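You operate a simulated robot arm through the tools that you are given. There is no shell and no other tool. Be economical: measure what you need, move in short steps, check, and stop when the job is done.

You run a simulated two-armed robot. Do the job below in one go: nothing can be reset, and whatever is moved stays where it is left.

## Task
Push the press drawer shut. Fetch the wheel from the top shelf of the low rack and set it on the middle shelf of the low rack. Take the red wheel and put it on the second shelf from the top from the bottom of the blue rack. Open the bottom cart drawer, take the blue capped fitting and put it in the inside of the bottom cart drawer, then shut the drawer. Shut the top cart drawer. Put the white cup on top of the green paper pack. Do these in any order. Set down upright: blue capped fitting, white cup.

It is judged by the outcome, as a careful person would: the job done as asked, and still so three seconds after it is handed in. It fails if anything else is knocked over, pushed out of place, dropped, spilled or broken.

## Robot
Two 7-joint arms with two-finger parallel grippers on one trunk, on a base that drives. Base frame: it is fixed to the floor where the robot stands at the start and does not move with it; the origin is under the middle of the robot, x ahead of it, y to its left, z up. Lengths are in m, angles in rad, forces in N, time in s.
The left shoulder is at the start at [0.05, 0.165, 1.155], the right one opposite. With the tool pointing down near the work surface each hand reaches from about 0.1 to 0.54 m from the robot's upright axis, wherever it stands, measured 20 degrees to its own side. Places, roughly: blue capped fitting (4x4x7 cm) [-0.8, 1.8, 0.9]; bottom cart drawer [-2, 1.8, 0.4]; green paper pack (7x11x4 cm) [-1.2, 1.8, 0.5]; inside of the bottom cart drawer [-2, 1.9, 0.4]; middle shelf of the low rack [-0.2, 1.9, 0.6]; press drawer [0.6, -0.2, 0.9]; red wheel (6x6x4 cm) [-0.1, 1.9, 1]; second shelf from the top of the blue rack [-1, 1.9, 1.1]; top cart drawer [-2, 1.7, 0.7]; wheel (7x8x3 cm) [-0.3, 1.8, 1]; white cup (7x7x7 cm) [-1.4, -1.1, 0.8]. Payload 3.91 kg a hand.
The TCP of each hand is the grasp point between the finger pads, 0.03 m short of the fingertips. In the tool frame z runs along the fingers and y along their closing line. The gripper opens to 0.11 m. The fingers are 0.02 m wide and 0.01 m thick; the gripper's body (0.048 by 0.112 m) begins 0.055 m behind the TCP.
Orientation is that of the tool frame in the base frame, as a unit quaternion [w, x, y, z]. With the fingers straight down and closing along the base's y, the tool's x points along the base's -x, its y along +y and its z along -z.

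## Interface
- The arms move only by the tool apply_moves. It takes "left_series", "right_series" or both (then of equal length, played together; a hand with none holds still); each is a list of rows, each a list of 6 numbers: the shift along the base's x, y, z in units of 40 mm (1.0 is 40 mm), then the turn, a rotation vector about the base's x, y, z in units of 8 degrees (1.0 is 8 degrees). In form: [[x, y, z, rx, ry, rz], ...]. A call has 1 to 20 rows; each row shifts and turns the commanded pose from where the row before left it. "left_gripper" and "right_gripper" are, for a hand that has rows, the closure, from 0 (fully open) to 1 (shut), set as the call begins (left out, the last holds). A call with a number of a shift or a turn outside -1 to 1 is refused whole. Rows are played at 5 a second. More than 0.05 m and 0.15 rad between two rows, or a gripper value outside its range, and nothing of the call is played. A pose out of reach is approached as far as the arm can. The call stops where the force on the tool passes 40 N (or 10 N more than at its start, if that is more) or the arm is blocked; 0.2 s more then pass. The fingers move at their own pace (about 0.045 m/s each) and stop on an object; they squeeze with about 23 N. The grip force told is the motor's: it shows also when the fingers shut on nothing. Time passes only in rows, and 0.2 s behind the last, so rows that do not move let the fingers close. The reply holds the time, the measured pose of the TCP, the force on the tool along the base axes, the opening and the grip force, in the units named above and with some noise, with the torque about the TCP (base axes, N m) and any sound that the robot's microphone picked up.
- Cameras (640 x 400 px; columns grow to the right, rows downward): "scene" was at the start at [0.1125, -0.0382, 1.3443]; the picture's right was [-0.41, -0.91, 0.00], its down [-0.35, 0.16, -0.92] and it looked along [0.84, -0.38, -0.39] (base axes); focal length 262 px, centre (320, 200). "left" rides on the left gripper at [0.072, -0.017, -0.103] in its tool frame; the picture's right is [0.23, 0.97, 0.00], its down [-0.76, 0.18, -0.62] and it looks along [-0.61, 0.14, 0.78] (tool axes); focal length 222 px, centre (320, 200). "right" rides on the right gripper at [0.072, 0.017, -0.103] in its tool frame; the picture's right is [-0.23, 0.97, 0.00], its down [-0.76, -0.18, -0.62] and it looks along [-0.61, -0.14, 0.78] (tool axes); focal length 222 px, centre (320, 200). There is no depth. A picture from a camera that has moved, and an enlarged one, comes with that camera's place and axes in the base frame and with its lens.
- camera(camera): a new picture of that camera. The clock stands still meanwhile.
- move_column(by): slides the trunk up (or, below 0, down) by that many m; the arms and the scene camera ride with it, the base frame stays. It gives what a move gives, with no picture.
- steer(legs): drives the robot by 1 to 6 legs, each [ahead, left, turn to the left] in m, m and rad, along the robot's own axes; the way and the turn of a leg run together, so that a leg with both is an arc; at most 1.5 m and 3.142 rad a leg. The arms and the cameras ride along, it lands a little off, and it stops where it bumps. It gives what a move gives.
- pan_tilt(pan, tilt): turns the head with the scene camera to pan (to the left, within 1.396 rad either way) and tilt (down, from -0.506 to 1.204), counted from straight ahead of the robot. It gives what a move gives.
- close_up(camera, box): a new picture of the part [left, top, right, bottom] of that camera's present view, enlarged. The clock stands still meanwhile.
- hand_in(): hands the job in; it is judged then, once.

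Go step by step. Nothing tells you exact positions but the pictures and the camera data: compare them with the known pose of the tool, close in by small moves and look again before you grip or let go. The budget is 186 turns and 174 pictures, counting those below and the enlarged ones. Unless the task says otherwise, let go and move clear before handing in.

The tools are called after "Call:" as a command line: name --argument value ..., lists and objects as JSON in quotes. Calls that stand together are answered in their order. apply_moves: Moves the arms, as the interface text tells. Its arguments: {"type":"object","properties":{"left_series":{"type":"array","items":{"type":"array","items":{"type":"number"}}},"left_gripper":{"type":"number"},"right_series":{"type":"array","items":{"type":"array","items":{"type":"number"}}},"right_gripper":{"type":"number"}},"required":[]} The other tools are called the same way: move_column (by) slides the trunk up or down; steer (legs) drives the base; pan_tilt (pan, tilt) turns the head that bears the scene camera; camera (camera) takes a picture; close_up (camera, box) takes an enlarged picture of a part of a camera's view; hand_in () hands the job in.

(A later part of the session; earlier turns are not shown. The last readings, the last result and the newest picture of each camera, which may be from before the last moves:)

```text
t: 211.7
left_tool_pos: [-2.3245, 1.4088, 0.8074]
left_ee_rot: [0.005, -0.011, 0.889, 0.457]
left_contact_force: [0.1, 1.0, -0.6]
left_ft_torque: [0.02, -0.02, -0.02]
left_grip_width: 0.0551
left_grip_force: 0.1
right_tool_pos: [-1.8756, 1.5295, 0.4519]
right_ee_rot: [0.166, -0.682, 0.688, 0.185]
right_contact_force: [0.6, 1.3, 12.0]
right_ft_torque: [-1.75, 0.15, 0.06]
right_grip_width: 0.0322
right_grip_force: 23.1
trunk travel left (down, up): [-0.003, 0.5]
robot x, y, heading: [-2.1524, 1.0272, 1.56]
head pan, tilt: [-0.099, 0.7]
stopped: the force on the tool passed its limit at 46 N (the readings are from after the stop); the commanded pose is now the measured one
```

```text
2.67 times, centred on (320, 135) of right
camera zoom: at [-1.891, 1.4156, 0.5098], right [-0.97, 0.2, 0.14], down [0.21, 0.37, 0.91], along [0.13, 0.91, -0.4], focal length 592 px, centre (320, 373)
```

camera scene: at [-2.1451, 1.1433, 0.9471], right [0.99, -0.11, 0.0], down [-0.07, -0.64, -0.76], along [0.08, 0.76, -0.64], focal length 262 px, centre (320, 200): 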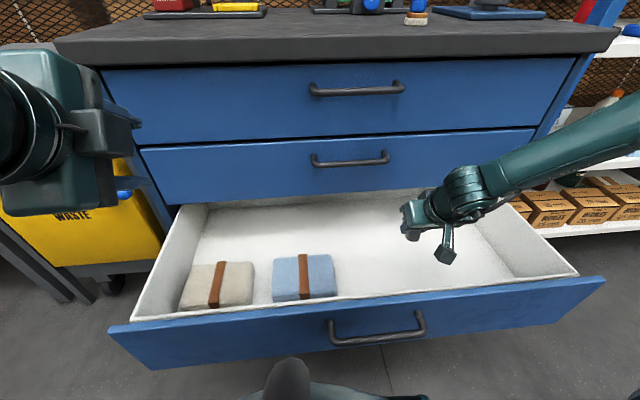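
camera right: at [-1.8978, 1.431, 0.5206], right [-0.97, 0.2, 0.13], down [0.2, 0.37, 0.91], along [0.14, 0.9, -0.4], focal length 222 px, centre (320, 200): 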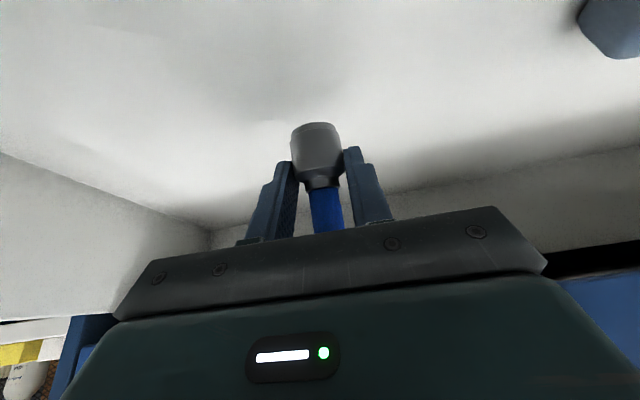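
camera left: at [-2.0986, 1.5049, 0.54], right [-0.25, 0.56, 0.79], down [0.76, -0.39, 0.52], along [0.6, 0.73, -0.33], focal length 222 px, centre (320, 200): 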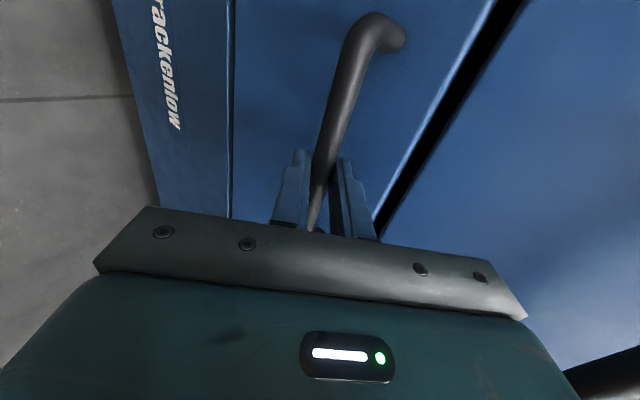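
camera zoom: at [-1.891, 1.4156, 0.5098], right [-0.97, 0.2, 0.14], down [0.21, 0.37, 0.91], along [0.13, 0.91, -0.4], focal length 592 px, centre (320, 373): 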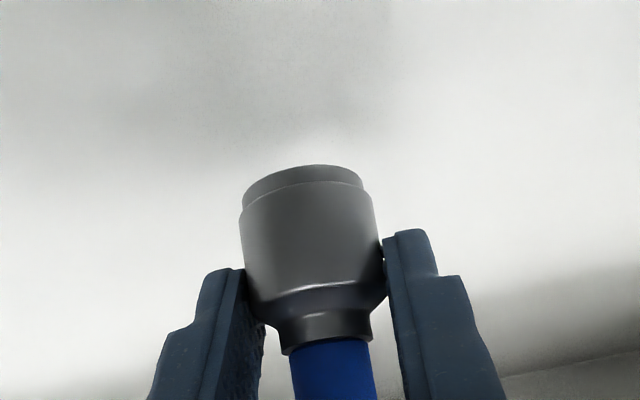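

The camera housing rests on the front panel's edge. I'll lift, drive 5 cm closer so the hand sits deeper with a shorter reach, and lower again.

Call:
apply_moves --right_series '[[0, 0.2, 0.6, 0, 0, 0], [0, 0.1, 0.4, 0, 0, 0]]'

Call:
steer --legs '[[0.05, 0, 0]]'

Call:
apply_moves --right_series '[[0, -0.2, -0.6, 0, 0, 0], [0, -0.1, -0.4, 0, 0, 0], [0, 0, -0.3, 0, 0, 0], [0, 0, -0.3, 0, 0, 0], [0, 0, -0.2, 0, 0, 0]]'

Call:
camera --camera "scene"

```text
t: 212.3
left_tool_pos: [-2.3238, 1.4093, 0.8072]
left_ee_rot: [0.004, -0.01, 0.889, 0.457]
left_contact_force: [-0.6, 0.2, -0.5]
left_ft_torque: [-0.04, -0.01, -0.01]
left_grip_width: 0.0549
left_grip_force: 0.0
right_tool_pos: [-1.8749, 1.5415, 0.4915]
right_ee_rot: [0.165, -0.682, 0.688, 0.184]
right_contact_force: [-0.8, -0.2, -0.3]
right_ft_torque: [0.01, -0.02, 0.0]
right_grip_width: 0.032
right_grip_force: 23.2
trunk travel left (down, up): [-0.003, 0.5]
robot x, y, heading: [-2.1517, 1.0329, 1.562]
head pan, tilt: [-0.099, 0.7]
```

```text
t: 213.2
left_tool_pos: [-2.3224, 1.4592, 0.8065]
left_ee_rot: [0.003, -0.011, 0.889, 0.457]
left_contact_force: [0.4, 0.6, 0.6]
left_ft_torque: [0.01, 0.0, 0.02]
left_grip_width: 0.0551
left_grip_force: 0.1
right_tool_pos: [-1.8748, 1.5914, 0.4922]
right_ee_rot: [0.166, -0.681, 0.689, 0.184]
right_contact_force: [-0.3, -0.1, -1.8]
right_ft_torque: [0.0, 0.01, -0.01]
right_grip_width: 0.0321
right_grip_force: 23.1
trunk travel left (down, up): [-0.003, 0.5]
robot x, y, heading: [-2.1549, 1.0755, 1.562]
head pan, tilt: [-0.099, 0.7]
```

```text
t: 214.4
left_tool_pos: [-2.3223, 1.4597, 0.8077]
left_ee_rot: [0.003, -0.011, 0.889, 0.457]
left_contact_force: [-0.5, 0.7, -0.4]
left_ft_torque: [-0.03, -0.03, -0.01]
left_grip_width: 0.0547
left_grip_force: 0.0
right_tool_pos: [-1.865, 1.5694, 0.4424]
right_ee_rot: [0.166, -0.681, 0.689, 0.183]
right_contact_force: [-0.4, -0.4, -0.6]
right_ft_torque: [-0.01, -0.04, 0.03]
right_grip_width: 0.0321
right_grip_force: 22.9
right hand out of reach, approached as far as the arm can: row 3, 4, 5
trunk travel left (down, up): [-0.003, 0.5]
robot x, y, heading: [-2.1568, 1.0821, 1.56]
head pan, tilt: [-0.099, 0.7]
```

```text
40 pictures are left
camera scene: at [-2.1447, 1.1931, 0.9455], right [0.99, -0.11, 0.0], down [-0.07, -0.64, -0.76], along [0.08, 0.76, -0.64], focal length 262 px, centre (320, 200)
```

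scene: 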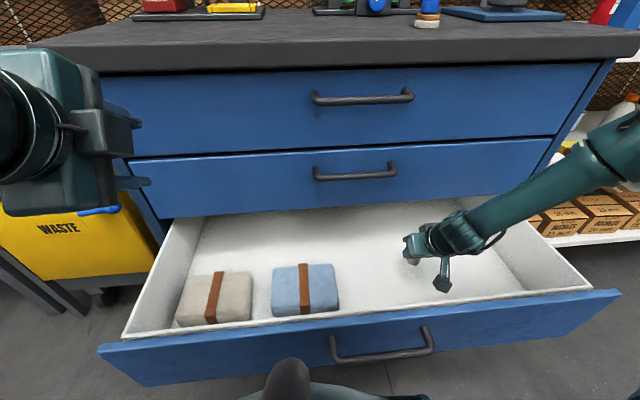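

Call:
steer --legs '[[0.035, 0, 0]]'

Call:
apply_moves --right_series '[[-0.1, -0.4, -0.2, 0, 0, 0], [-0.1, -0.4, -0.3, 0, 0, 0], [0, -0.1, -0.3, 0, 0, 0], [0, 0, -0.2, 0, 0, 0]]'

Call:
close_up --camera "right" --box '[200, 60, 440, 210]'

```text
t: 215.3
left_tool_pos: [-2.3232, 1.4936, 0.8066]
left_ee_rot: [0.003, -0.01, 0.889, 0.457]
left_contact_force: [0.5, -0.1, -0.4]
left_ft_torque: [0.0, 0.03, -0.01]
left_grip_width: 0.0552
left_grip_force: 0.0
right_tool_pos: [-1.8664, 1.604, 0.4419]
right_ee_rot: [0.165, -0.681, 0.689, 0.184]
right_contact_force: [1.0, 0.5, -1.4]
right_ft_torque: [-0.01, 0.0, -0.03]
right_grip_width: 0.032
right_grip_force: 23.1
trunk travel left (down, up): [-0.003, 0.5]
robot x, y, heading: [-2.155, 1.1142, 1.565]
head pan, tilt: [-0.099, 0.7]
```

```text
t: 215.9
left_tool_pos: [-2.3225, 1.4943, 0.8074]
left_ee_rot: [0.005, -0.011, 0.889, 0.457]
left_contact_force: [0.2, -0.6, -0.1]
left_ft_torque: [-0.02, 0.0, -0.01]
left_grip_width: 0.055
left_grip_force: 0.1
right_tool_pos: [-1.8668, 1.5896, 0.4435]
right_ee_rot: [0.179, -0.677, 0.687, 0.193]
right_contact_force: [-0.9, 2.8, 1.3]
right_ft_torque: [-0.32, 0.02, -0.05]
right_grip_width: 0.0321
right_grip_force: 23.6
right hand out of reach, approached as far as the arm can: row 1, 2
trunk travel left (down, up): [-0.003, 0.5]
robot x, y, heading: [-2.1505, 1.1128, 1.565]
head pan, tilt: [-0.099, 0.7]
stopped in row 2 (right hand): the force on the tool passed its limit at 57 N (the readings are from after the stop); the commanded pose is now the measured one
```

```text
2.67 times, centred on (320, 135) of right
camera zoom: at [-1.8824, 1.4737, 0.4951], right [-0.97, 0.2, 0.14], down [0.2, 0.34, 0.92], along [0.14, 0.92, -0.37], focal length 592 px, centre (320, 373)
```

zoom: 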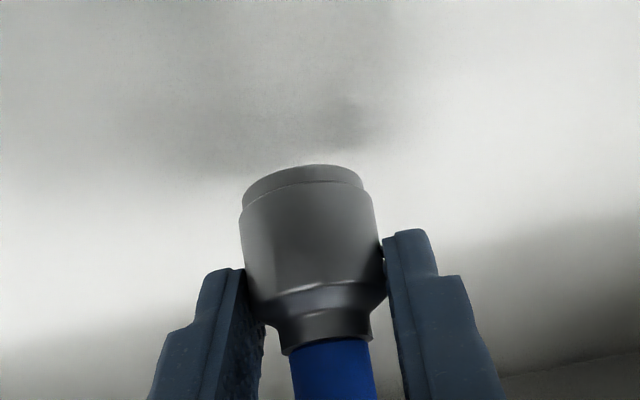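

Call:
close_up --camera "scene" --box '[320, 180, 560, 330]'

```text
2.67 times, centred on (440, 255) of scene
camera zoom: at [-2.1443, 1.2278, 0.9455], right [0.99, -0.11, 0.0], down [-0.07, -0.64, -0.76], along [0.08, 0.76, -0.64], focal length 699 px, centre (0, 53)
```

zoom: 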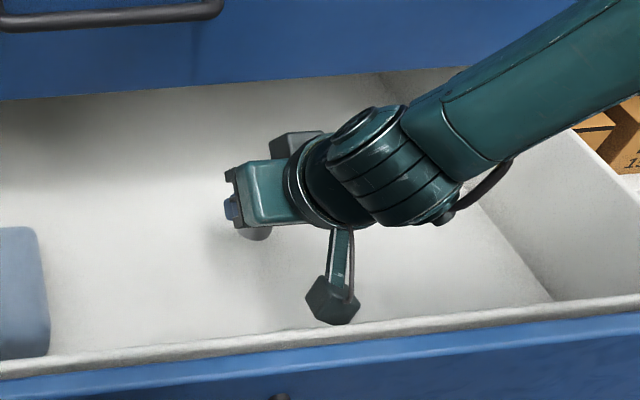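

The camera housing was touching the drawer's front wall. I'll nudge deeper and continue down carefully.

Call:
apply_moves --right_series '[[0.1, 0.25, 0, 0, 0, 0], [0.1, 0, -0.2, 0, 0, 0], [0.1, 0, -0.2, 0, 0, 0], [0.1, 0, -0.2, 0, 0, 0], [0.1, 0, -0.2, 0, 0, 0]]'

```text
t: 217.1
left_tool_pos: [-2.323, 1.4943, 0.8086]
left_ee_rot: [0.004, -0.011, 0.889, 0.457]
left_contact_force: [0.4, 1.5, -0.3]
left_ft_torque: [0.03, -0.05, -0.01]
left_grip_width: 0.0552
left_grip_force: 0.1
right_tool_pos: [-1.8393, 1.5917, 0.4313]
right_ee_rot: [0.177, -0.678, 0.687, 0.192]
right_contact_force: [-0.3, 0.6, 0.7]
right_ft_torque: [0.0, -0.01, -0.05]
right_grip_width: 0.032
right_grip_force: 23.4
right hand out of reach, approached as far as the arm can: row 2, 3, 4, 5
trunk travel left (down, up): [-0.003, 0.5]
robot x, y, heading: [-2.1521, 1.11, 1.561]
head pan, tilt: [-0.099, 0.7]
```

Call:
apply_moves --right_series '[[0.05, 0, 0, -0.5, 0, 0], [0.05, 0, -0.1, -0.5, 0, 0], [0.05, 0, -0.2, 0, 0, 0], [0.05, 0, -0.2, 0, 0, 0]]'

Call:
close_up --camera "right" --box '[200, 60, 440, 210]'

```text
t: 218.1
left_tool_pos: [-2.3238, 1.4927, 0.8079]
left_ee_rot: [0.004, -0.011, 0.889, 0.457]
left_contact_force: [-0.1, 0.1, -0.6]
left_ft_torque: [-0.01, 0.03, 0.01]
left_grip_width: 0.055
left_grip_force: 0.1
right_tool_pos: [-1.829, 1.5881, 0.4228]
right_ee_rot: [0.13, -0.688, 0.699, 0.144]
right_contact_force: [-1.2, -1.2, -0.7]
right_ft_torque: [0.01, 0.0, 0.01]
right_grip_width: 0.0321
right_grip_force: 22.3
right hand out of reach, approached as far as the arm can: row 3, 4
trunk travel left (down, up): [-0.003, 0.5]
robot x, y, heading: [-2.1544, 1.1139, 1.559]
head pan, tilt: [-0.099, 0.7]
```

```text
2.67 times, centred on (320, 135) of right
camera zoom: at [-1.8459, 1.4807, 0.4914], right [-0.97, 0.22, 0.11], down [0.2, 0.46, 0.86], along [0.14, 0.86, -0.49], focal length 592 px, centre (320, 373)
```

zoom: 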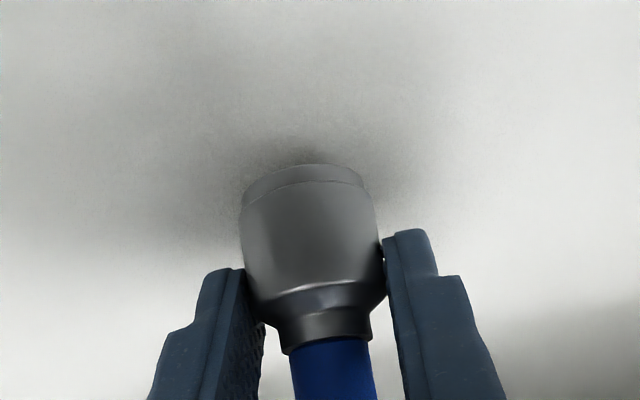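

Nearly touching. A little back and down to press the base edge onto the floor.

Call:
apply_moves --right_series '[[0.05, -0.12, -0.12, 0, 0, 0], [0.05, -0.1, -0.12, 0, 0, 0], [0.05, 0, -0.1, 0, 0, 0], [0.05, 0, -0.1, 0, 0, 0]]'

Call:
close_up --camera "right" --box '[200, 60, 440, 210]'

```text
t: 218.8
left_tool_pos: [-2.3233, 1.4932, 0.8074]
left_ee_rot: [0.004, -0.011, 0.889, 0.457]
left_contact_force: [1.0, -0.7, 0.2]
left_ft_torque: [0.01, -0.03, 0.0]
left_grip_width: 0.0551
left_grip_force: 0.0
right_tool_pos: [-1.8266, 1.5812, 0.4207]
right_ee_rot: [0.136, -0.684, 0.7, 0.152]
right_contact_force: [0.0, 2.4, 0.0]
right_ft_torque: [-0.19, 0.02, 0.04]
right_grip_width: 0.0322
right_grip_force: 22.9
right hand out of reach, approached as far as the arm can: row 2, 3
trunk travel left (down, up): [-0.003, 0.5]
robot x, y, heading: [-2.1533, 1.1114, 1.561]
head pan, tilt: [-0.099, 0.7]
stopped in row 3 (right hand): the force on the tool passed its limit at 45 N (the readings are from after the stop); the commanded pose is now the measured one
```

```text
2.67 times, centred on (320, 135) of right
camera zoom: at [-1.8425, 1.4742, 0.4881], right [-0.97, 0.22, 0.12], down [0.21, 0.45, 0.87], along [0.14, 0.87, -0.48], focal length 592 px, centre (320, 373)
```

zoom: 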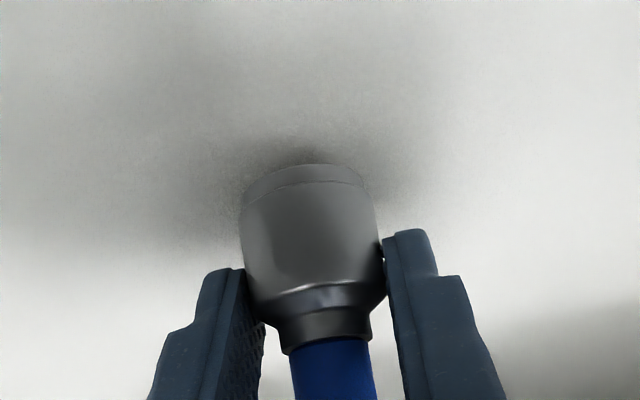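

The camera touches the front wall again just before the base reaches the floor. I'll move slightly deeper and use more lateral room (base left, arm right), which lets it go lower.

Call:
apply_moves --right_series '[[0, 0.25, 0.15, 0, 0, 0]]'

Call:
steer --legs '[[0, 0.05, 0]]'

Call:
apply_moves --right_series '[[0.4, 0, -0.1, 0, 0, 0], [0.4, 0, -0.1, 0, 0, 0], [0.3, 0, -0.15, 0, 0, 0], [0.1, 0, -0.15, 0, 0, 0], [0, 0, -0.15, 0, 0, 0]]'

Call:
close_up --camera "right" --box '[200, 60, 440, 210]'

```text
t: 219.2
left_tool_pos: [-2.3241, 1.4938, 0.8075]
left_ee_rot: [0.003, -0.012, 0.889, 0.457]
left_contact_force: [0.4, 0.0, -0.1]
left_ft_torque: [0.0, -0.02, -0.02]
left_grip_width: 0.0547
left_grip_force: 0.1
right_tool_pos: [-1.827, 1.5914, 0.4277]
right_ee_rot: [0.136, -0.685, 0.7, 0.152]
right_contact_force: [0.0, 0.2, -0.1]
right_ft_torque: [-0.02, 0.0, 0.0]
right_grip_width: 0.0321
right_grip_force: 23.3
trunk travel left (down, up): [-0.003, 0.5]
robot x, y, heading: [-2.1513, 1.1145, 1.563]
head pan, tilt: [-0.099, 0.7]
```

```text
t: 220.3
left_tool_pos: [-2.3735, 1.494, 0.807]
left_ee_rot: [0.004, -0.012, 0.889, 0.457]
left_contact_force: [-0.7, -0.3, 0.2]
left_ft_torque: [0.01, 0.01, -0.02]
left_grip_width: 0.0548
left_grip_force: 0.0
right_tool_pos: [-1.8753, 1.5918, 0.427]
right_ee_rot: [0.136, -0.685, 0.699, 0.153]
right_contact_force: [-0.2, 1.8, -0.4]
right_ft_torque: [-0.02, 0.02, 0.01]
right_grip_width: 0.032
right_grip_force: 22.9
trunk travel left (down, up): [-0.003, 0.5]
robot x, y, heading: [-2.2031, 1.1137, 1.563]
head pan, tilt: [-0.099, 0.7]
```

```text
t: 221.5
left_tool_pos: [-2.3726, 1.4934, 0.8084]
left_ee_rot: [0.004, -0.012, 0.889, 0.457]
left_contact_force: [0.1, -0.1, 0.5]
left_ft_torque: [0.02, 0.01, 0.0]
left_grip_width: 0.055
left_grip_force: 0.0
right_tool_pos: [-1.8267, 1.5881, 0.4145]
right_ee_rot: [0.137, -0.685, 0.7, 0.152]
right_contact_force: [0.2, 1.4, 1.5]
right_ft_torque: [0.1, -0.01, 0.02]
right_grip_width: 0.0321
right_grip_force: 23.1
right hand out of reach, approached as far as the arm can: row 4, 5
trunk travel left (down, up): [-0.003, 0.5]
robot x, y, heading: [-2.1999, 1.1139, 1.565]
head pan, tilt: [-0.099, 0.7]
```

```text
2.67 times, centred on (320, 135) of right
camera zoom: at [-1.8431, 1.4804, 0.4812], right [-0.97, 0.22, 0.12], down [0.21, 0.45, 0.87], along [0.14, 0.87, -0.48], focal length 592 px, centre (320, 373)
```

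zoom: 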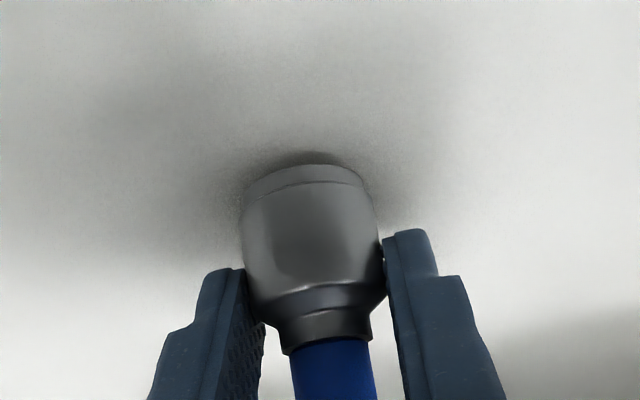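

Contact with the floor begins. Repeat the lateral trick to press a few newtons so the base settles flat.

Call:
steer --legs '[[0, 0.05, 0]]'

Call:
apply_moves --right_series '[[0.4, 0, 0, 0, 0, 0], [0.4, 0, 0, 0, 0, 0], [0.3, 0, -0.1, 0, 0, 0], [0, 0, -0.15, 0, 0, 0], [0, 0, -0.15, 0, 0, 0], [0, 0, -0.15, 0, 0, 0]]'

Call:
close_up --camera "right" --box '[200, 60, 440, 210]'

```text
t: 222.7
left_tool_pos: [-2.423, 1.4938, 0.8081]
left_ee_rot: [0.004, -0.012, 0.889, 0.457]
left_contact_force: [-0.1, -0.1, 0.0]
left_ft_torque: [0.0, 0.01, 0.01]
left_grip_width: 0.0547
left_grip_force: 0.0
right_tool_pos: [-1.8776, 1.5888, 0.4148]
right_ee_rot: [0.135, -0.685, 0.699, 0.153]
right_contact_force: [-1.9, -0.4, 6.3]
right_ft_torque: [0.08, 0.12, 0.04]
right_grip_width: 0.0323
right_grip_force: 22.5
trunk travel left (down, up): [-0.003, 0.5]
robot x, y, heading: [-2.2509, 1.1162, 1.563]
head pan, tilt: [-0.099, 0.7]
```

```text
t: 224.1
left_tool_pos: [-2.424, 1.4942, 0.8079]
left_ee_rot: [0.004, -0.012, 0.889, 0.457]
left_contact_force: [-0.2, 0.3, -0.2]
left_ft_torque: [0.03, 0.0, -0.02]
left_grip_width: 0.055
left_grip_force: 0.1
right_tool_pos: [-1.8331, 1.5831, 0.4122]
right_ee_rot: [0.139, -0.685, 0.699, 0.153]
right_contact_force: [3.0, 14.3, 18.2]
right_ft_torque: [-2.35, 0.18, -0.01]
right_grip_width: 0.032
right_grip_force: 23.4
right hand out of reach, approached as far as the arm can: row 4, 5, 6
trunk travel left (down, up): [-0.003, 0.5]
robot x, y, heading: [-2.2526, 1.1176, 1.566]
head pan, tilt: [-0.099, 0.7]
```

```text
2.67 times, centred on (320, 135) of right
camera zoom: at [-1.8493, 1.4747, 0.478], right [-0.97, 0.22, 0.12], down [0.21, 0.44, 0.87], along [0.14, 0.87, -0.47], focal length 592 px, centre (320, 373)
```

zoom: 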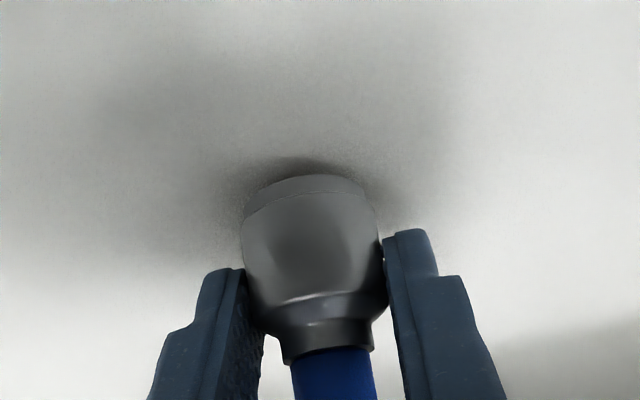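

The fitting is pivoting toward upright as hoped. Ease off the front wall and press a little more.

Call:
apply_moves --right_series '[[0, 0.2, 0, 0, 0, 0], [0, 0.1, -0.05, 0, 0, 0], [0.2, 0, -0.1, 0, 0, 0], [0.2, 0, -0.1, 0, 0, 0], [0.2, 0, -0.1, 0, 0, 0]]'

Call:
close_up --camera "right" --box '[200, 60, 440, 210]'

```text
t: 225.3
left_tool_pos: [-2.4235, 1.4942, 0.8076]
left_ee_rot: [0.004, -0.012, 0.889, 0.457]
left_contact_force: [-0.4, 0.7, 0.4]
left_ft_torque: [0.02, -0.02, -0.01]
left_grip_width: 0.0547
left_grip_force: 0.1
right_tool_pos: [-1.8104, 1.5861, 0.4118]
right_ee_rot: [0.136, -0.685, 0.699, 0.153]
right_contact_force: [-2.2, 2.1, 0.0]
right_ft_torque: [-0.11, -0.04, -0.2]
right_grip_width: 0.0321
right_grip_force: 22.5
right hand out of reach, approached as far as the arm can: row 1, 2, 3, 4, 5
trunk travel left (down, up): [-0.003, 0.5]
robot x, y, heading: [-2.2541, 1.113, 1.561]
head pan, tilt: [-0.099, 0.7]
```

```text
2.67 times, centred on (320, 135) of right
camera zoom: at [-1.8259, 1.4779, 0.4783], right [-0.97, 0.22, 0.12], down [0.21, 0.45, 0.87], along [0.14, 0.87, -0.48], focal length 592 px, centre (320, 373)
```

zoom: 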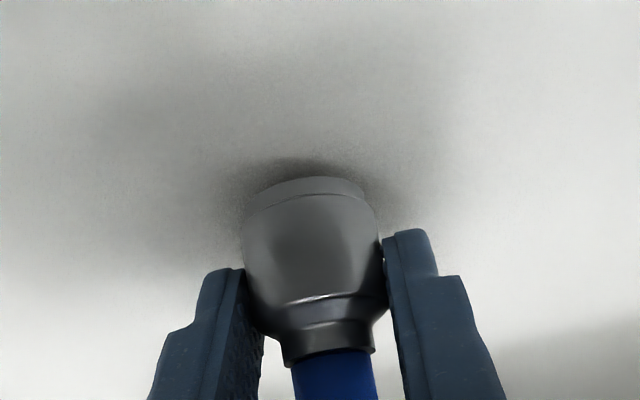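

It's leaning only modestly with its base edge on the floor and mass well inside the base. Releasing with a small opening so it settles upright.

Call:
apply_moves --right_series '[[0, 0, 0, 0, 0, 0], [0, 0, 0, 0, 0, 0], [0, 0, 0, 0, 0, 0]]' --right_gripper 0.6

Call:
camera --camera "right"

```text
t: 226.1
left_tool_pos: [-2.4235, 1.4931, 0.8082]
left_ee_rot: [0.003, -0.012, 0.89, 0.457]
left_contact_force: [0.0, 0.4, 0.4]
left_ft_torque: [-0.02, 0.0, -0.05]
left_grip_width: 0.0549
left_grip_force: 0.2
right_tool_pos: [-1.81, 1.5868, 0.4124]
right_ee_rot: [0.136, -0.685, 0.7, 0.152]
right_contact_force: [-0.6, 1.5, -0.3]
right_ft_torque: [-0.06, -0.06, -0.07]
right_grip_width: 0.044
right_grip_force: 0.0
trunk travel left (down, up): [-0.003, 0.5]
robot x, y, heading: [-2.2556, 1.1146, 1.566]
head pan, tilt: [-0.099, 0.7]
```

```text
32 pictures are left
camera right: at [-1.8256, 1.4778, 0.4784], right [-0.97, 0.22, 0.12], down [0.21, 0.45, 0.87], along [0.14, 0.87, -0.48], focal length 222 px, centre (320, 200)
```

right: 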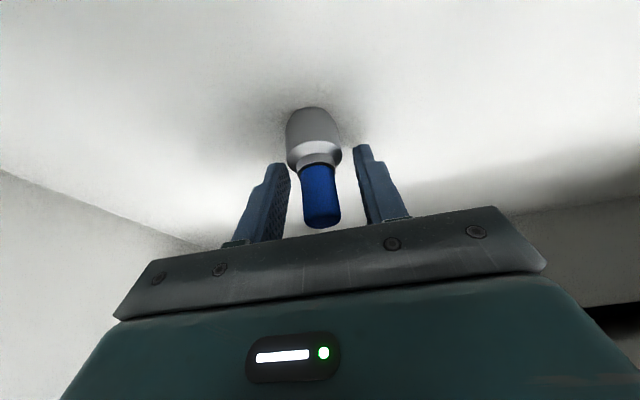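

The fitting stands upright in the drawer. Opening wider and lifting straight out.

Call:
apply_moves --right_series '[[0, 0, 0, 0, 0, 0], [0, 0, 0.3, 0, 0, 0], [0, 0, 0.6, 0, 0, 0], [0, 0, 0.9, 0, 0, 0], [0, 0, 0.9, 0, 0, 0], [0, 0, 0.9, 0, 0, 0], [0, 0, 0.9, 0, 0, 0], [0, 0, 0.9, 0, 0, 0]]' --right_gripper 0.25

Call:
steer --legs '[[-0.2, 0, 0]]'

Call:
camera --camera "scene"

```text
t: 227.9
left_tool_pos: [-2.4231, 1.494, 0.808]
left_ee_rot: [0.003, -0.011, 0.889, 0.457]
left_contact_force: [0.2, 0.5, -0.4]
left_ft_torque: [-0.02, -0.02, 0.0]
left_grip_width: 0.0553
left_grip_force: 0.0
right_tool_pos: [-1.7869, 1.5727, 0.5834]
right_ee_rot: [0.132, -0.685, 0.696, 0.171]
right_contact_force: [0.0, 1.1, 0.1]
right_ft_torque: [0.05, -0.01, 0.05]
right_grip_width: 0.0825
right_grip_force: 0.0
right hand out of reach, approached as far as the arm can: row 6, 7, 8
trunk travel left (down, up): [-0.003, 0.5]
robot x, y, heading: [-2.2517, 1.1173, 1.562]
head pan, tilt: [-0.099, 0.7]
```

```text
t: 229.5
left_tool_pos: [-2.4228, 1.2933, 0.8084]
left_ee_rot: [0.003, -0.012, 0.89, 0.457]
left_contact_force: [-0.8, -0.8, -0.2]
left_ft_torque: [-0.02, -0.01, 0.0]
left_grip_width: 0.055
left_grip_force: 0.2
right_tool_pos: [-1.787, 1.3724, 0.5846]
right_ee_rot: [0.132, -0.686, 0.695, 0.171]
right_contact_force: [0.2, 0.2, 0.0]
right_ft_torque: [0.01, 0.01, -0.01]
right_grip_width: 0.0825
right_grip_force: 0.1
trunk travel left (down, up): [-0.003, 0.5]
robot x, y, heading: [-2.2553, 0.9164, 1.561]
head pan, tilt: [-0.099, 0.7]
```

```text
31 pictures are left
camera scene: at [-2.2457, 1.0278, 0.9455], right [0.99, -0.11, 0.0], down [-0.07, -0.64, -0.76], along [0.08, 0.76, -0.64], focal length 262 px, centre (320, 200)
```

scene: 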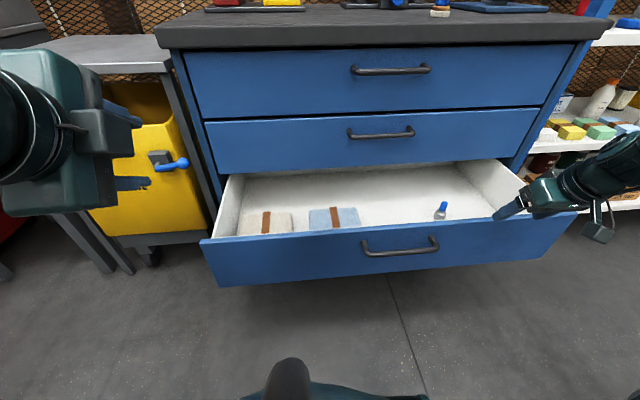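

The fitting is standing upright in the drawer. To shut it I'll bring the right arm in, shift right, and push with the closed left hand on the handle's middle.

Call:
steer --legs '[[-0.12, 0, 0]]'

Call:
apply_moves --right_series '[[-0.9, 0, 0.4, 0, 0, 0], [-0.9, 0, 0.4, 0, 0, 0], [-0.9, 0, 0.4, 0, 0, 0], [-0.9, 0, 0.4, 0, 0, 0], [-0.9, 0, 0.4, 0, 0, 0], [-0.9, 0, 0.4, 0, 0, 0], [-0.9, 0, 0.4, 0, 0, 0]]' --left_series '[[0, 0.3, -0.9, 0, 0, 0], [0, 0.3, -0.9, 0, 0, 0], [0, 0.3, -0.9, 0, 0, 0], [0, 0.3, -0.9, 0, 0, 0], [0, 0.3, -0.9, 0, 0, 0], [0, 0.3, -0.9, 0, 0, 0], [0, 0.3, -0.9, 0, 0, 0]]' --left_gripper 1

Call:
steer --legs '[[0, -0.35, 0]]'

Call:
camera --camera "scene"

```text
t: 230.7
left_tool_pos: [-2.4253, 1.1743, 0.8079]
left_ee_rot: [0.005, -0.012, 0.889, 0.457]
left_contact_force: [-0.4, -1.0, 0.5]
left_ft_torque: [-0.01, 0.0, -0.01]
left_grip_width: 0.055
left_grip_force: 0.0
right_tool_pos: [-1.7877, 1.2521, 0.5826]
right_ee_rot: [0.132, -0.685, 0.696, 0.17]
right_contact_force: [-0.6, -0.4, -0.3]
right_ft_torque: [0.02, 0.01, -0.02]
right_grip_width: 0.082
right_grip_force: 0.0
trunk travel left (down, up): [-0.003, 0.5]
robot x, y, heading: [-2.2546, 0.794, 1.564]
head pan, tilt: [-0.099, 0.7]
```

```text
t: 232.3
left_tool_pos: [-2.4211, 1.266, 0.5585]
left_ee_rot: [0.004, -0.012, 0.889, 0.457]
left_contact_force: [0.8, -0.9, 0.9]
left_ft_torque: [-0.02, 0.0, -0.01]
left_grip_width: 0.0
left_grip_force: 23.0
left hand out of reach, approached as far as the arm can: row 1
right_tool_pos: [-2.0105, 1.2285, 0.6541]
right_ee_rot: [0.132, -0.686, 0.695, 0.17]
right_contact_force: [-0.6, -0.5, -0.4]
right_ft_torque: [-0.02, -0.02, 0.0]
right_grip_width: 0.0826
right_grip_force: 0.1
right hand out of reach, approached as far as the arm can: row 1, 2, 3, 4
trunk travel left (down, up): [-0.003, 0.5]
robot x, y, heading: [-2.2558, 0.7942, 1.565]
head pan, tilt: [-0.099, 0.7]
```

```text
t: 235.9
left_tool_pos: [-2.0728, 1.2624, 0.5592]
left_ee_rot: [0.003, -0.011, 0.889, 0.457]
left_contact_force: [-0.9, 0.6, 0.5]
left_ft_torque: [0.0, -0.01, -0.01]
left_grip_width: 0.0
left_grip_force: 23.2
right_tool_pos: [-1.6601, 1.228, 0.6533]
right_ee_rot: [0.133, -0.685, 0.696, 0.17]
right_contact_force: [0.4, 0.5, -0.4]
right_ft_torque: [0.0, 0.01, 0.02]
right_grip_width: 0.0826
right_grip_force: 0.0
trunk travel left (down, up): [-0.003, 0.5]
robot x, y, heading: [-1.9073, 0.7936, 1.562]
head pan, tilt: [-0.099, 0.7]
```

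```text
30 pictures are left
camera scene: at [-1.8979, 0.9058, 0.9455], right [0.99, -0.11, 0.0], down [-0.07, -0.64, -0.76], along [0.08, 0.76, -0.64], focal length 262 px, centre (320, 200)
```

scene: 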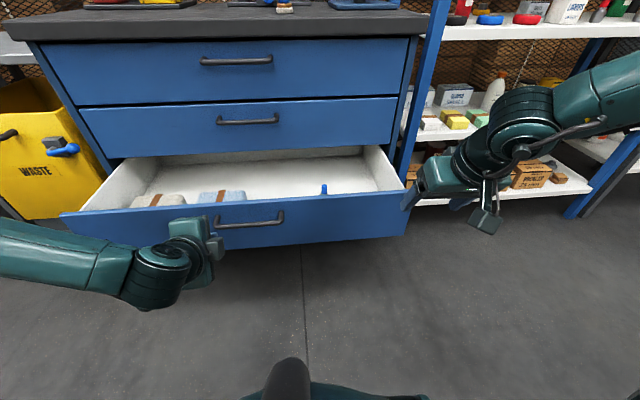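

Call:
apply_moves --left_series '[[0.3, 0, -0.65, 0, 0, 0], [0.3, 0, -0.65, 0, 0, 0]]'

Call:
steer --legs '[[0.06, 0, 0]]'

Call:
apply_moves --left_series '[[0, 0.15, 0, 0, 0, 0], [0, 0.15, 0, 0, 0, 0], [0, 0.15, 0, 0, 0, 0], [0, 0.15, 0, 0, 0, 0], [0, 0.15, 0, 0, 0, 0], [0, 0.15, 0, 0, 0, 0], [0, 0.15, 0, 0, 0, 0], [0, 0.15, 0, 0, 0, 0], [0, 0.15, 0, 0, 0, 0], [0, 0.15, 0, 0, 0, 0]]'

Call:
camera --camera "scene"

```text
t: 236.5
left_tool_pos: [-2.0504, 1.2645, 0.5086]
left_ee_rot: [0.002, -0.013, 0.89, 0.457]
left_contact_force: [-0.9, 0.3, 0.2]
left_ft_torque: [0.0, 0.0, -0.01]
left_grip_width: 0.0
left_grip_force: 23.2
right_tool_pos: [-1.6613, 1.2281, 0.6547]
right_ee_rot: [0.132, -0.685, 0.696, 0.17]
right_contact_force: [0.6, -0.6, 0.0]
right_ft_torque: [0.0, -0.03, 0.02]
right_grip_width: 0.0825
right_grip_force: 0.1
trunk travel left (down, up): [-0.003, 0.5]
robot x, y, heading: [-1.9049, 0.7917, 1.564]
head pan, tilt: [-0.099, 0.7]
```

```text
t: 237.5
left_tool_pos: [-2.0489, 1.3234, 0.5075]
left_ee_rot: [0.002, -0.012, 0.89, 0.456]
left_contact_force: [0.5, 0.4, -0.1]
left_ft_torque: [0.03, 0.02, -0.04]
left_grip_width: 0.0
left_grip_force: 22.5
right_tool_pos: [-1.6611, 1.2883, 0.6543]
right_ee_rot: [0.132, -0.685, 0.696, 0.17]
right_contact_force: [0.0, 0.1, 0.3]
right_ft_torque: [-0.02, 0.01, 0.0]
right_grip_width: 0.0824
right_grip_force: 0.1
trunk travel left (down, up): [-0.003, 0.5]
robot x, y, heading: [-1.9062, 0.8539, 1.565]
head pan, tilt: [-0.099, 0.7]
```

```text
t: 239.7
left_tool_pos: [-2.0482, 1.3844, 0.5082]
left_ee_rot: [0.002, -0.013, 0.89, 0.456]
left_contact_force: [0.1, -1.7, 3.7]
left_ft_torque: [0.06, -0.03, 0.01]
left_grip_width: 0.0001
left_grip_force: 23.7
right_tool_pos: [-1.6617, 1.2878, 0.654]
right_ee_rot: [0.132, -0.685, 0.695, 0.171]
right_contact_force: [-0.5, -0.5, -0.7]
right_ft_torque: [0.04, 0.0, -0.01]
right_grip_width: 0.0824
right_grip_force: 0.0
trunk travel left (down, up): [-0.003, 0.5]
robot x, y, heading: [-1.9054, 0.8515, 1.566]
head pan, tilt: [-0.099, 0.7]
```

```text
29 pictures are left
camera scene: at [-1.8974, 0.9654, 0.9455], right [0.99, -0.11, 0.0], down [-0.07, -0.64, -0.77], along [0.08, 0.76, -0.64], focal length 262 px, centre (320, 200)
```

scene: 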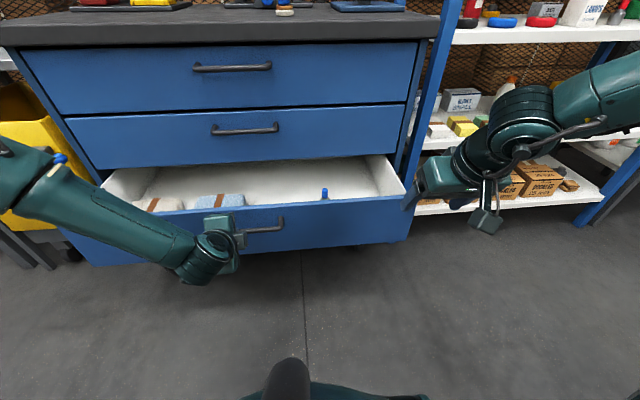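

Drawer is moving smoothly with the fitting upright. Continue with gentle drives.

Call:
steer --legs '[[0.06, 0, 0]]'

Call:
steer --legs '[[0.06, 0, 0]]'

Call:
steer --legs '[[0.05, 0, 0]]'

Call:
camera --camera "scene"

```text
t: 240.7
left_tool_pos: [-2.0497, 1.4438, 0.5084]
left_ee_rot: [0.002, -0.012, 0.89, 0.455]
left_contact_force: [0.7, 0.7, 0.6]
left_ft_torque: [-0.02, 0.01, 0.01]
left_grip_width: 0.0002
left_grip_force: 22.6
right_tool_pos: [-1.6612, 1.3454, 0.654]
right_ee_rot: [0.132, -0.685, 0.696, 0.171]
right_contact_force: [-1.3, 0.0, 0.4]
right_ft_torque: [0.0, 0.02, 0.02]
right_grip_width: 0.0827
right_grip_force: 0.0
trunk travel left (down, up): [-0.003, 0.5]
robot x, y, heading: [-1.9033, 0.9103, 1.564]
head pan, tilt: [-0.099, 0.7]
```

```text
t: 241.6
left_tool_pos: [-2.0488, 1.503, 0.5064]
left_ee_rot: [0.002, -0.013, 0.89, 0.456]
left_contact_force: [-0.8, -0.7, -0.1]
left_ft_torque: [0.03, -0.01, 0.0]
left_grip_width: 0.0
left_grip_force: 23.5
right_tool_pos: [-1.6616, 1.4066, 0.6527]
right_ee_rot: [0.132, -0.686, 0.695, 0.17]
right_contact_force: [-0.4, -0.7, 0.3]
right_ft_torque: [0.03, -0.02, 0.02]
right_grip_width: 0.0826
right_grip_force: 0.1
trunk travel left (down, up): [-0.003, 0.5]
robot x, y, heading: [-1.9033, 0.9685, 1.566]
head pan, tilt: [-0.099, 0.7]
```

```text
t: 242.6
left_tool_pos: [-2.0483, 1.5529, 0.5063]
left_ee_rot: [0.002, -0.013, 0.891, 0.455]
left_contact_force: [0.3, -0.4, -0.5]
left_ft_torque: [0.01, -0.01, 0.03]
left_grip_width: 0.0003
left_grip_force: 22.9
right_tool_pos: [-1.6604, 1.4577, 0.6531]
right_ee_rot: [0.132, -0.686, 0.695, 0.17]
right_contact_force: [-0.9, -1.6, 0.5]
right_ft_torque: [-0.01, 0.01, 0.01]
right_grip_width: 0.0824
right_grip_force: 0.0
trunk travel left (down, up): [-0.003, 0.5]
robot x, y, heading: [-1.9065, 1.0173, 1.566]
head pan, tilt: [-0.099, 0.7]
```

```text
28 pictures are left
camera scene: at [-1.8963, 1.135, 0.9455], right [0.99, -0.11, 0.0], down [-0.07, -0.64, -0.77], along [0.08, 0.76, -0.64], focal length 262 px, centre (320, 200)
```

scene: 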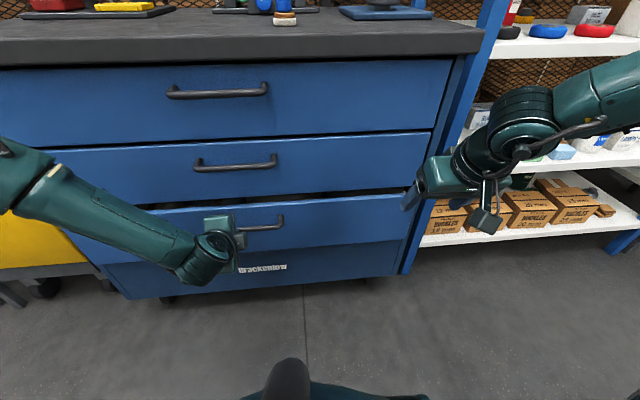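

Call:
apply_moves --left_series '[[0, 0.12, 0, 0, 0, 0], [0, 0.12, 0, 0, 0, 0], [0, 0.12, 0, 0, 0, 0], [0, 0.12, 0, 0, 0, 0], [0, 0.12, 0, 0, 0, 0], [0, 0.12, 0, 0, 0, 0], [0, 0.12, 0, 0, 0, 0], [0, 0.12, 0, 0, 0, 0], [0, 0.12, 0, 0, 0, 0], [0, 0.12, 0, 0, 0, 0], [0, 0.12, 0, 0, 0, 0], [0, 0.12, 0, 0, 0, 0], [0, 0.12, 0, 0, 0, 0], [0, 0.12, 0, 0, 0, 0], [0, 0.12, 0, 0, 0, 0], [0, 0.12, 0, 0, 0, 0]]'

Call:
camera --camera "scene"

```text
t: 244.3
left_tool_pos: [-2.0478, 1.5846, 0.5082]
left_ee_rot: [0.003, -0.013, 0.892, 0.452]
left_contact_force: [-4.3, -13.7, 13.2]
left_ft_torque: [0.04, -0.03, -0.09]
left_grip_width: 0.0001
left_grip_force: 22.5
right_tool_pos: [-1.6601, 1.4553, 0.6543]
right_ee_rot: [0.133, -0.686, 0.695, 0.171]
right_contact_force: [-0.7, -0.2, 0.0]
right_ft_torque: [0.01, 0.02, -0.01]
right_grip_width: 0.0827
right_grip_force: 0.2
trunk travel left (down, up): [-0.003, 0.5]
robot x, y, heading: [-1.9061, 1.0189, 1.569]
head pan, tilt: [-0.099, 0.7]
stopped in row 8 (left hand): the force on the tool passed its limit at 48 N (the readings are from after the stop); the commanded pose is now the measured one
```

```text
27 pictures are left
camera scene: at [-1.8966, 1.1332, 0.9459], right [0.99, -0.1, 0.0], down [-0.07, -0.64, -0.77], along [0.08, 0.76, -0.64], focal length 262 px, centre (320, 200)
```

scene: 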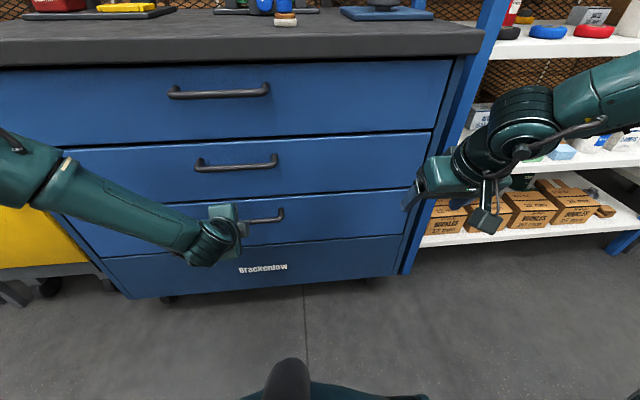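

The bottom drawer is shut. Now the cup: back away, raise the trunk, retract the left arm, and turn around to look for it.

Call:
steer --legs '[[-0.3, 0, 0]]'

Call:
move_column --by 0.37

Call:
apply_moves --left_series '[[0, -0.6, 0.4, 0, -0.82, 0.57], [0, -0.6, 0.4, 0, -0.82, 0.57], [0, -0.6, 0.4, 0, -0.82, 0.57], [0, -0.5, 0.4, 0, -0.82, 0.57], [0, -0.5, 0.4, 0, -0.82, 0.57], [0, 0, 0.4, 0, -0.82, 0.57], [0, 0, 0.4, 0, -0.82, 0.57], [0, 0, 0.4, 0, -0.82, 0.57], [0, 0, 0, 0, -0.82, 0.57], [0, 0, 0, 0, -0.82, 0.57], [0, 0, 0, -1, 0, 0], [0, 0, 0, -1, 0, 0], [0, 0, 0, -1, 0, 0], [0, 0, 0, -1, 0, 0]]'

Call:
steer --legs '[[0, 0, 1.57]]'

Call:
pan_tilt --pan 1.0 --tilt 0.45

Call:
camera --camera "scene"

```text
t: 246.3
left_tool_pos: [-2.0487, 1.2867, 0.5051]
left_ee_rot: [0.004, -0.012, 0.893, 0.451]
left_contact_force: [-0.1, -0.9, -0.6]
left_ft_torque: [0.01, -0.01, -0.01]
left_grip_width: 0.0001
left_grip_force: 23.3
right_tool_pos: [-1.6612, 1.1575, 0.6523]
right_ee_rot: [0.133, -0.685, 0.695, 0.171]
right_contact_force: [0.3, 0.3, 0.0]
right_ft_torque: [-0.02, -0.02, 0.04]
right_grip_width: 0.0826
right_grip_force: 0.1
trunk travel left (down, up): [-0.003, 0.5]
robot x, y, heading: [-1.9051, 0.7229, 1.559]
head pan, tilt: [-0.099, 0.7]
```

```text
t: 249.9
left_tool_pos: [-2.0489, 1.2872, 0.8746]
left_ee_rot: [0.005, -0.011, 0.892, 0.451]
left_contact_force: [0.3, 0.3, 0.0]
left_ft_torque: [0.03, -0.01, 0.01]
left_grip_width: 0.0
left_grip_force: 22.9
right_tool_pos: [-1.6631, 1.1586, 1.0237]
right_ee_rot: [0.133, -0.685, 0.696, 0.17]
right_contact_force: [0.6, -0.2, 0.3]
right_ft_torque: [-0.03, -0.01, 0.02]
right_grip_width: 0.0827
right_grip_force: 0.1
trunk travel left (down, up): [-0.373, 0.13]
robot x, y, heading: [-1.9025, 0.7216, 1.563]
head pan, tilt: [-0.099, 0.7]
```

```text
t: 252.9
left_tool_pos: [-2.049, 1.1743, 1.0036]
left_ee_rot: [0.137, -0.636, 0.747, 0.14]
left_contact_force: [0.1, -0.3, -0.5]
left_ft_torque: [0.02, -0.01, 0.03]
left_grip_width: 0.0
left_grip_force: 23.2
right_tool_pos: [-1.661, 1.1584, 1.0246]
right_ee_rot: [0.132, -0.685, 0.696, 0.17]
right_contact_force: [-0.1, 0.3, 0.5]
right_ft_torque: [0.01, -0.02, -0.02]
right_grip_width: 0.0823
right_grip_force: 0.0
trunk travel left (down, up): [-0.373, 0.13]
robot x, y, heading: [-1.9058, 0.7221, 1.566]
head pan, tilt: [-0.099, 0.7]
```

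```text
t: 257.1
left_tool_pos: [-2.3605, 0.5842, 1.0027]
left_ee_rot: [0.001, 0.977, -0.081, -0.198]
left_contact_force: [0.5, 0.1, -0.5]
left_ft_torque: [-0.02, 0.0, 0.01]
left_grip_width: 0.0002
left_grip_force: 22.8
right_tool_pos: [-2.3414, 0.9709, 1.0241]
right_ee_rot: [0.026, 0.976, -0.011, -0.214]
right_contact_force: [-0.8, 0.6, -0.1]
right_ft_torque: [-0.01, -0.02, -0.03]
right_grip_width: 0.0827
right_grip_force: 0.1
trunk travel left (down, up): [-0.373, 0.13]
robot x, y, heading: [-1.9115, 0.7218, 3.126]
head pan, tilt: [-0.099, 0.7]
```

```text
t: 258.5
left_tool_pos: [-2.3607, 0.584, 1.0037]
left_ee_rot: [0.002, 0.977, -0.081, -0.198]
left_contact_force: [0.1, 0.1, 0.7]
left_ft_torque: [0.01, 0.0, 0.0]
left_grip_width: 0.0
left_grip_force: 23.0
right_tool_pos: [-2.3395, 0.9706, 1.0252]
right_ee_rot: [0.025, 0.976, -0.012, -0.215]
right_contact_force: [0.1, 0.3, -0.4]
right_ft_torque: [0.01, 0.01, -0.03]
right_grip_width: 0.0822
right_grip_force: 0.0
trunk travel left (down, up): [-0.373, 0.13]
robot x, y, heading: [-1.9039, 0.7273, 3.127]
head pan, tilt: [1.0, 0.45]
```

```text
26 pictures are left
camera scene: at [-1.9883, 0.6472, 1.3377], right [-0.83, 0.56, 0.0], down [0.24, 0.36, -0.9], along [-0.5, -0.75, -0.44], focal length 262 px, centre (320, 200)
```

scene: 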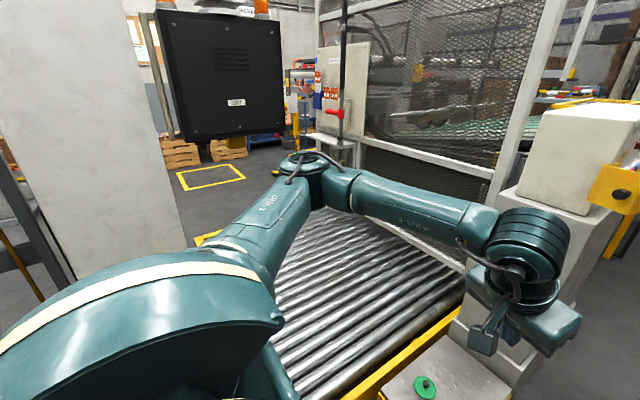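

Call:
steer --legs '[[0, 0, 1.57]]'

Call:
pan_tilt --pan 0.3 --tilt 0.35

Call:
camera --camera "scene"

```text
t: 262.7
left_tool_pos: [-1.7704, 0.2676, 1.004]
left_ee_rot: [0.14, 0.75, 0.631, -0.139]
left_contact_force: [-0.3, -0.3, -0.5]
left_ft_torque: [-0.02, 0.02, 0.02]
left_grip_width: 0.0002
left_grip_force: 22.7
right_tool_pos: [-2.1573, 0.2902, 1.0235]
right_ee_rot: [0.169, 0.701, 0.68, -0.133]
right_contact_force: [-0.4, -0.8, 0.2]
right_ft_torque: [-0.02, -0.02, -0.01]
right_grip_width: 0.0826
right_grip_force: 0.0
trunk travel left (down, up): [-0.373, 0.13]
robot x, y, heading: [-1.9071, 0.7213, -1.597]
head pan, tilt: [1.0, 0.45]
```

```text
t: 263.8
left_tool_pos: [-1.7703, 0.2685, 1.0029]
left_ee_rot: [0.141, 0.75, 0.631, -0.139]
left_contact_force: [-0.1, -0.4, -0.3]
left_ft_torque: [0.0, -0.02, 0.01]
left_grip_width: 0.0002
left_grip_force: 23.2
right_tool_pos: [-2.1568, 0.2909, 1.0237]
right_ee_rot: [0.17, 0.701, 0.68, -0.134]
right_contact_force: [-1.1, -0.4, -0.5]
right_ft_torque: [0.01, -0.01, -0.03]
right_grip_width: 0.0826
right_grip_force: 0.0
trunk travel left (down, up): [-0.373, 0.13]
robot x, y, heading: [-1.9111, 0.7205, -1.589]
head pan, tilt: [0.3, 0.351]
```

```text
25 pictures are left
camera scene: at [-1.8829, 0.6043, 1.3469], right [-0.96, -0.28, 0.0], down [-0.09, 0.33, -0.94], along [0.26, -0.9, -0.34], focal length 262 px, centre (320, 200)
```

scene: 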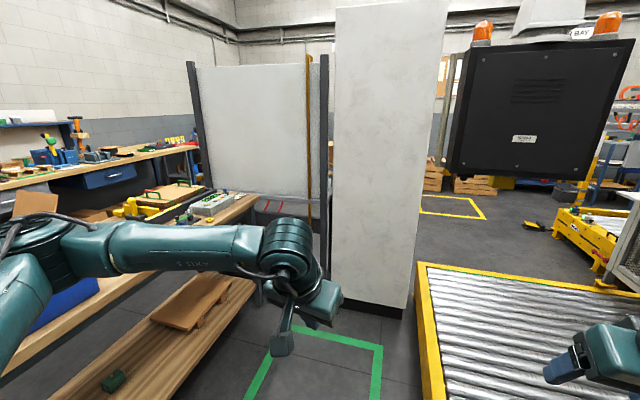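

Call:
close_up --camera "scene" --box '[230, 140, 390, 240]'

```text
4.00 times, centred on (310, 190) of scene
camera zoom: at [-1.8829, 0.6043, 1.3469], right [-0.96, -0.28, 0.0], down [-0.09, 0.33, -0.94], along [0.26, -0.9, -0.34], focal length 1049 px, centre (360, 240)
```

zoom: 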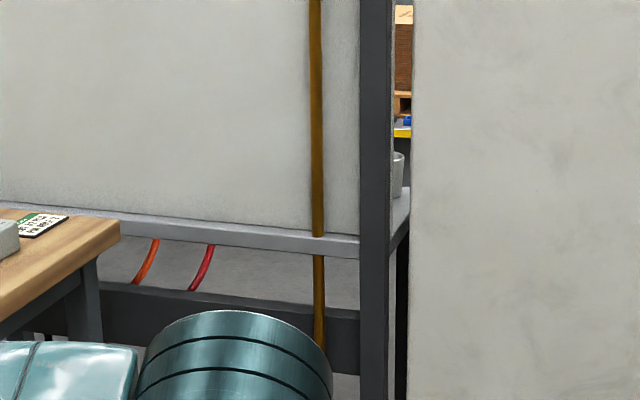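

The cup is on the far side of a board-backed cart, so it must be reached from its −y side. I'll go around: back, across to x≈0, then down the aisle.

Call:
steer --legs '[[-0.43, 0, 0], [0, 1.0, 0], [0, 0.9, 0], [1.2, 0, 0]]'

Call:
pan_tilt --pan -0.4 --tilt 0.4

Call:
camera --camera "scene"

```text
t: 288.5
left_tool_pos: [0.0959, -0.5426, 1.0024]
left_ee_rot: [0.14, 0.75, 0.631, -0.139]
left_contact_force: [0.1, 0.7, -0.2]
left_ft_torque: [0.01, 0.02, 0.03]
left_grip_width: 0.0
left_grip_force: 22.9
right_tool_pos: [-0.2904, -0.5194, 1.0227]
right_ee_rot: [0.169, 0.701, 0.68, -0.134]
right_contact_force: [-0.3, -0.2, 0.1]
right_ft_torque: [-0.01, -0.02, 0.0]
right_grip_width: 0.0826
right_grip_force: 0.0
trunk travel left (down, up): [-0.373, 0.13]
robot x, y, heading: [-0.0373, -0.0889, -1.595]
head pan, tilt: [0.3, 0.351]
```

```text
t: 289.5
left_tool_pos: [0.0981, -0.5427, 1.0044]
left_ee_rot: [0.141, 0.75, 0.631, -0.139]
left_contact_force: [-0.3, -0.1, -0.5]
left_ft_torque: [0.02, 0.0, 0.0]
left_grip_width: 0.0
left_grip_force: 22.5
right_tool_pos: [-0.2902, -0.5188, 1.0246]
right_ee_rot: [0.169, 0.701, 0.68, -0.134]
right_contact_force: [0.4, 0.6, -1.0]
right_ft_torque: [0.0, -0.04, -0.01]
right_grip_width: 0.0825
right_grip_force: 0.0
trunk travel left (down, up): [-0.373, 0.13]
robot x, y, heading: [-0.0412, -0.0829, -1.588]
head pan, tilt: [-0.4, 0.4]
```

```text
23 pictures are left
camera scene: at [-0.0788, -0.2013, 1.3424], right [-0.91, 0.41, 0.0], down [0.16, 0.35, -0.92], along [-0.38, -0.84, -0.39], focal length 262 px, centre (320, 200)
```

scene: 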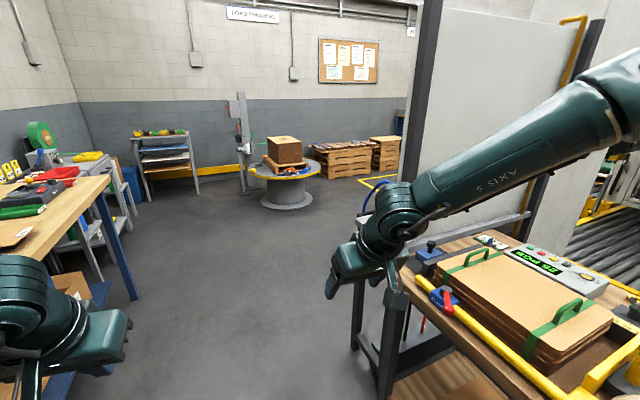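

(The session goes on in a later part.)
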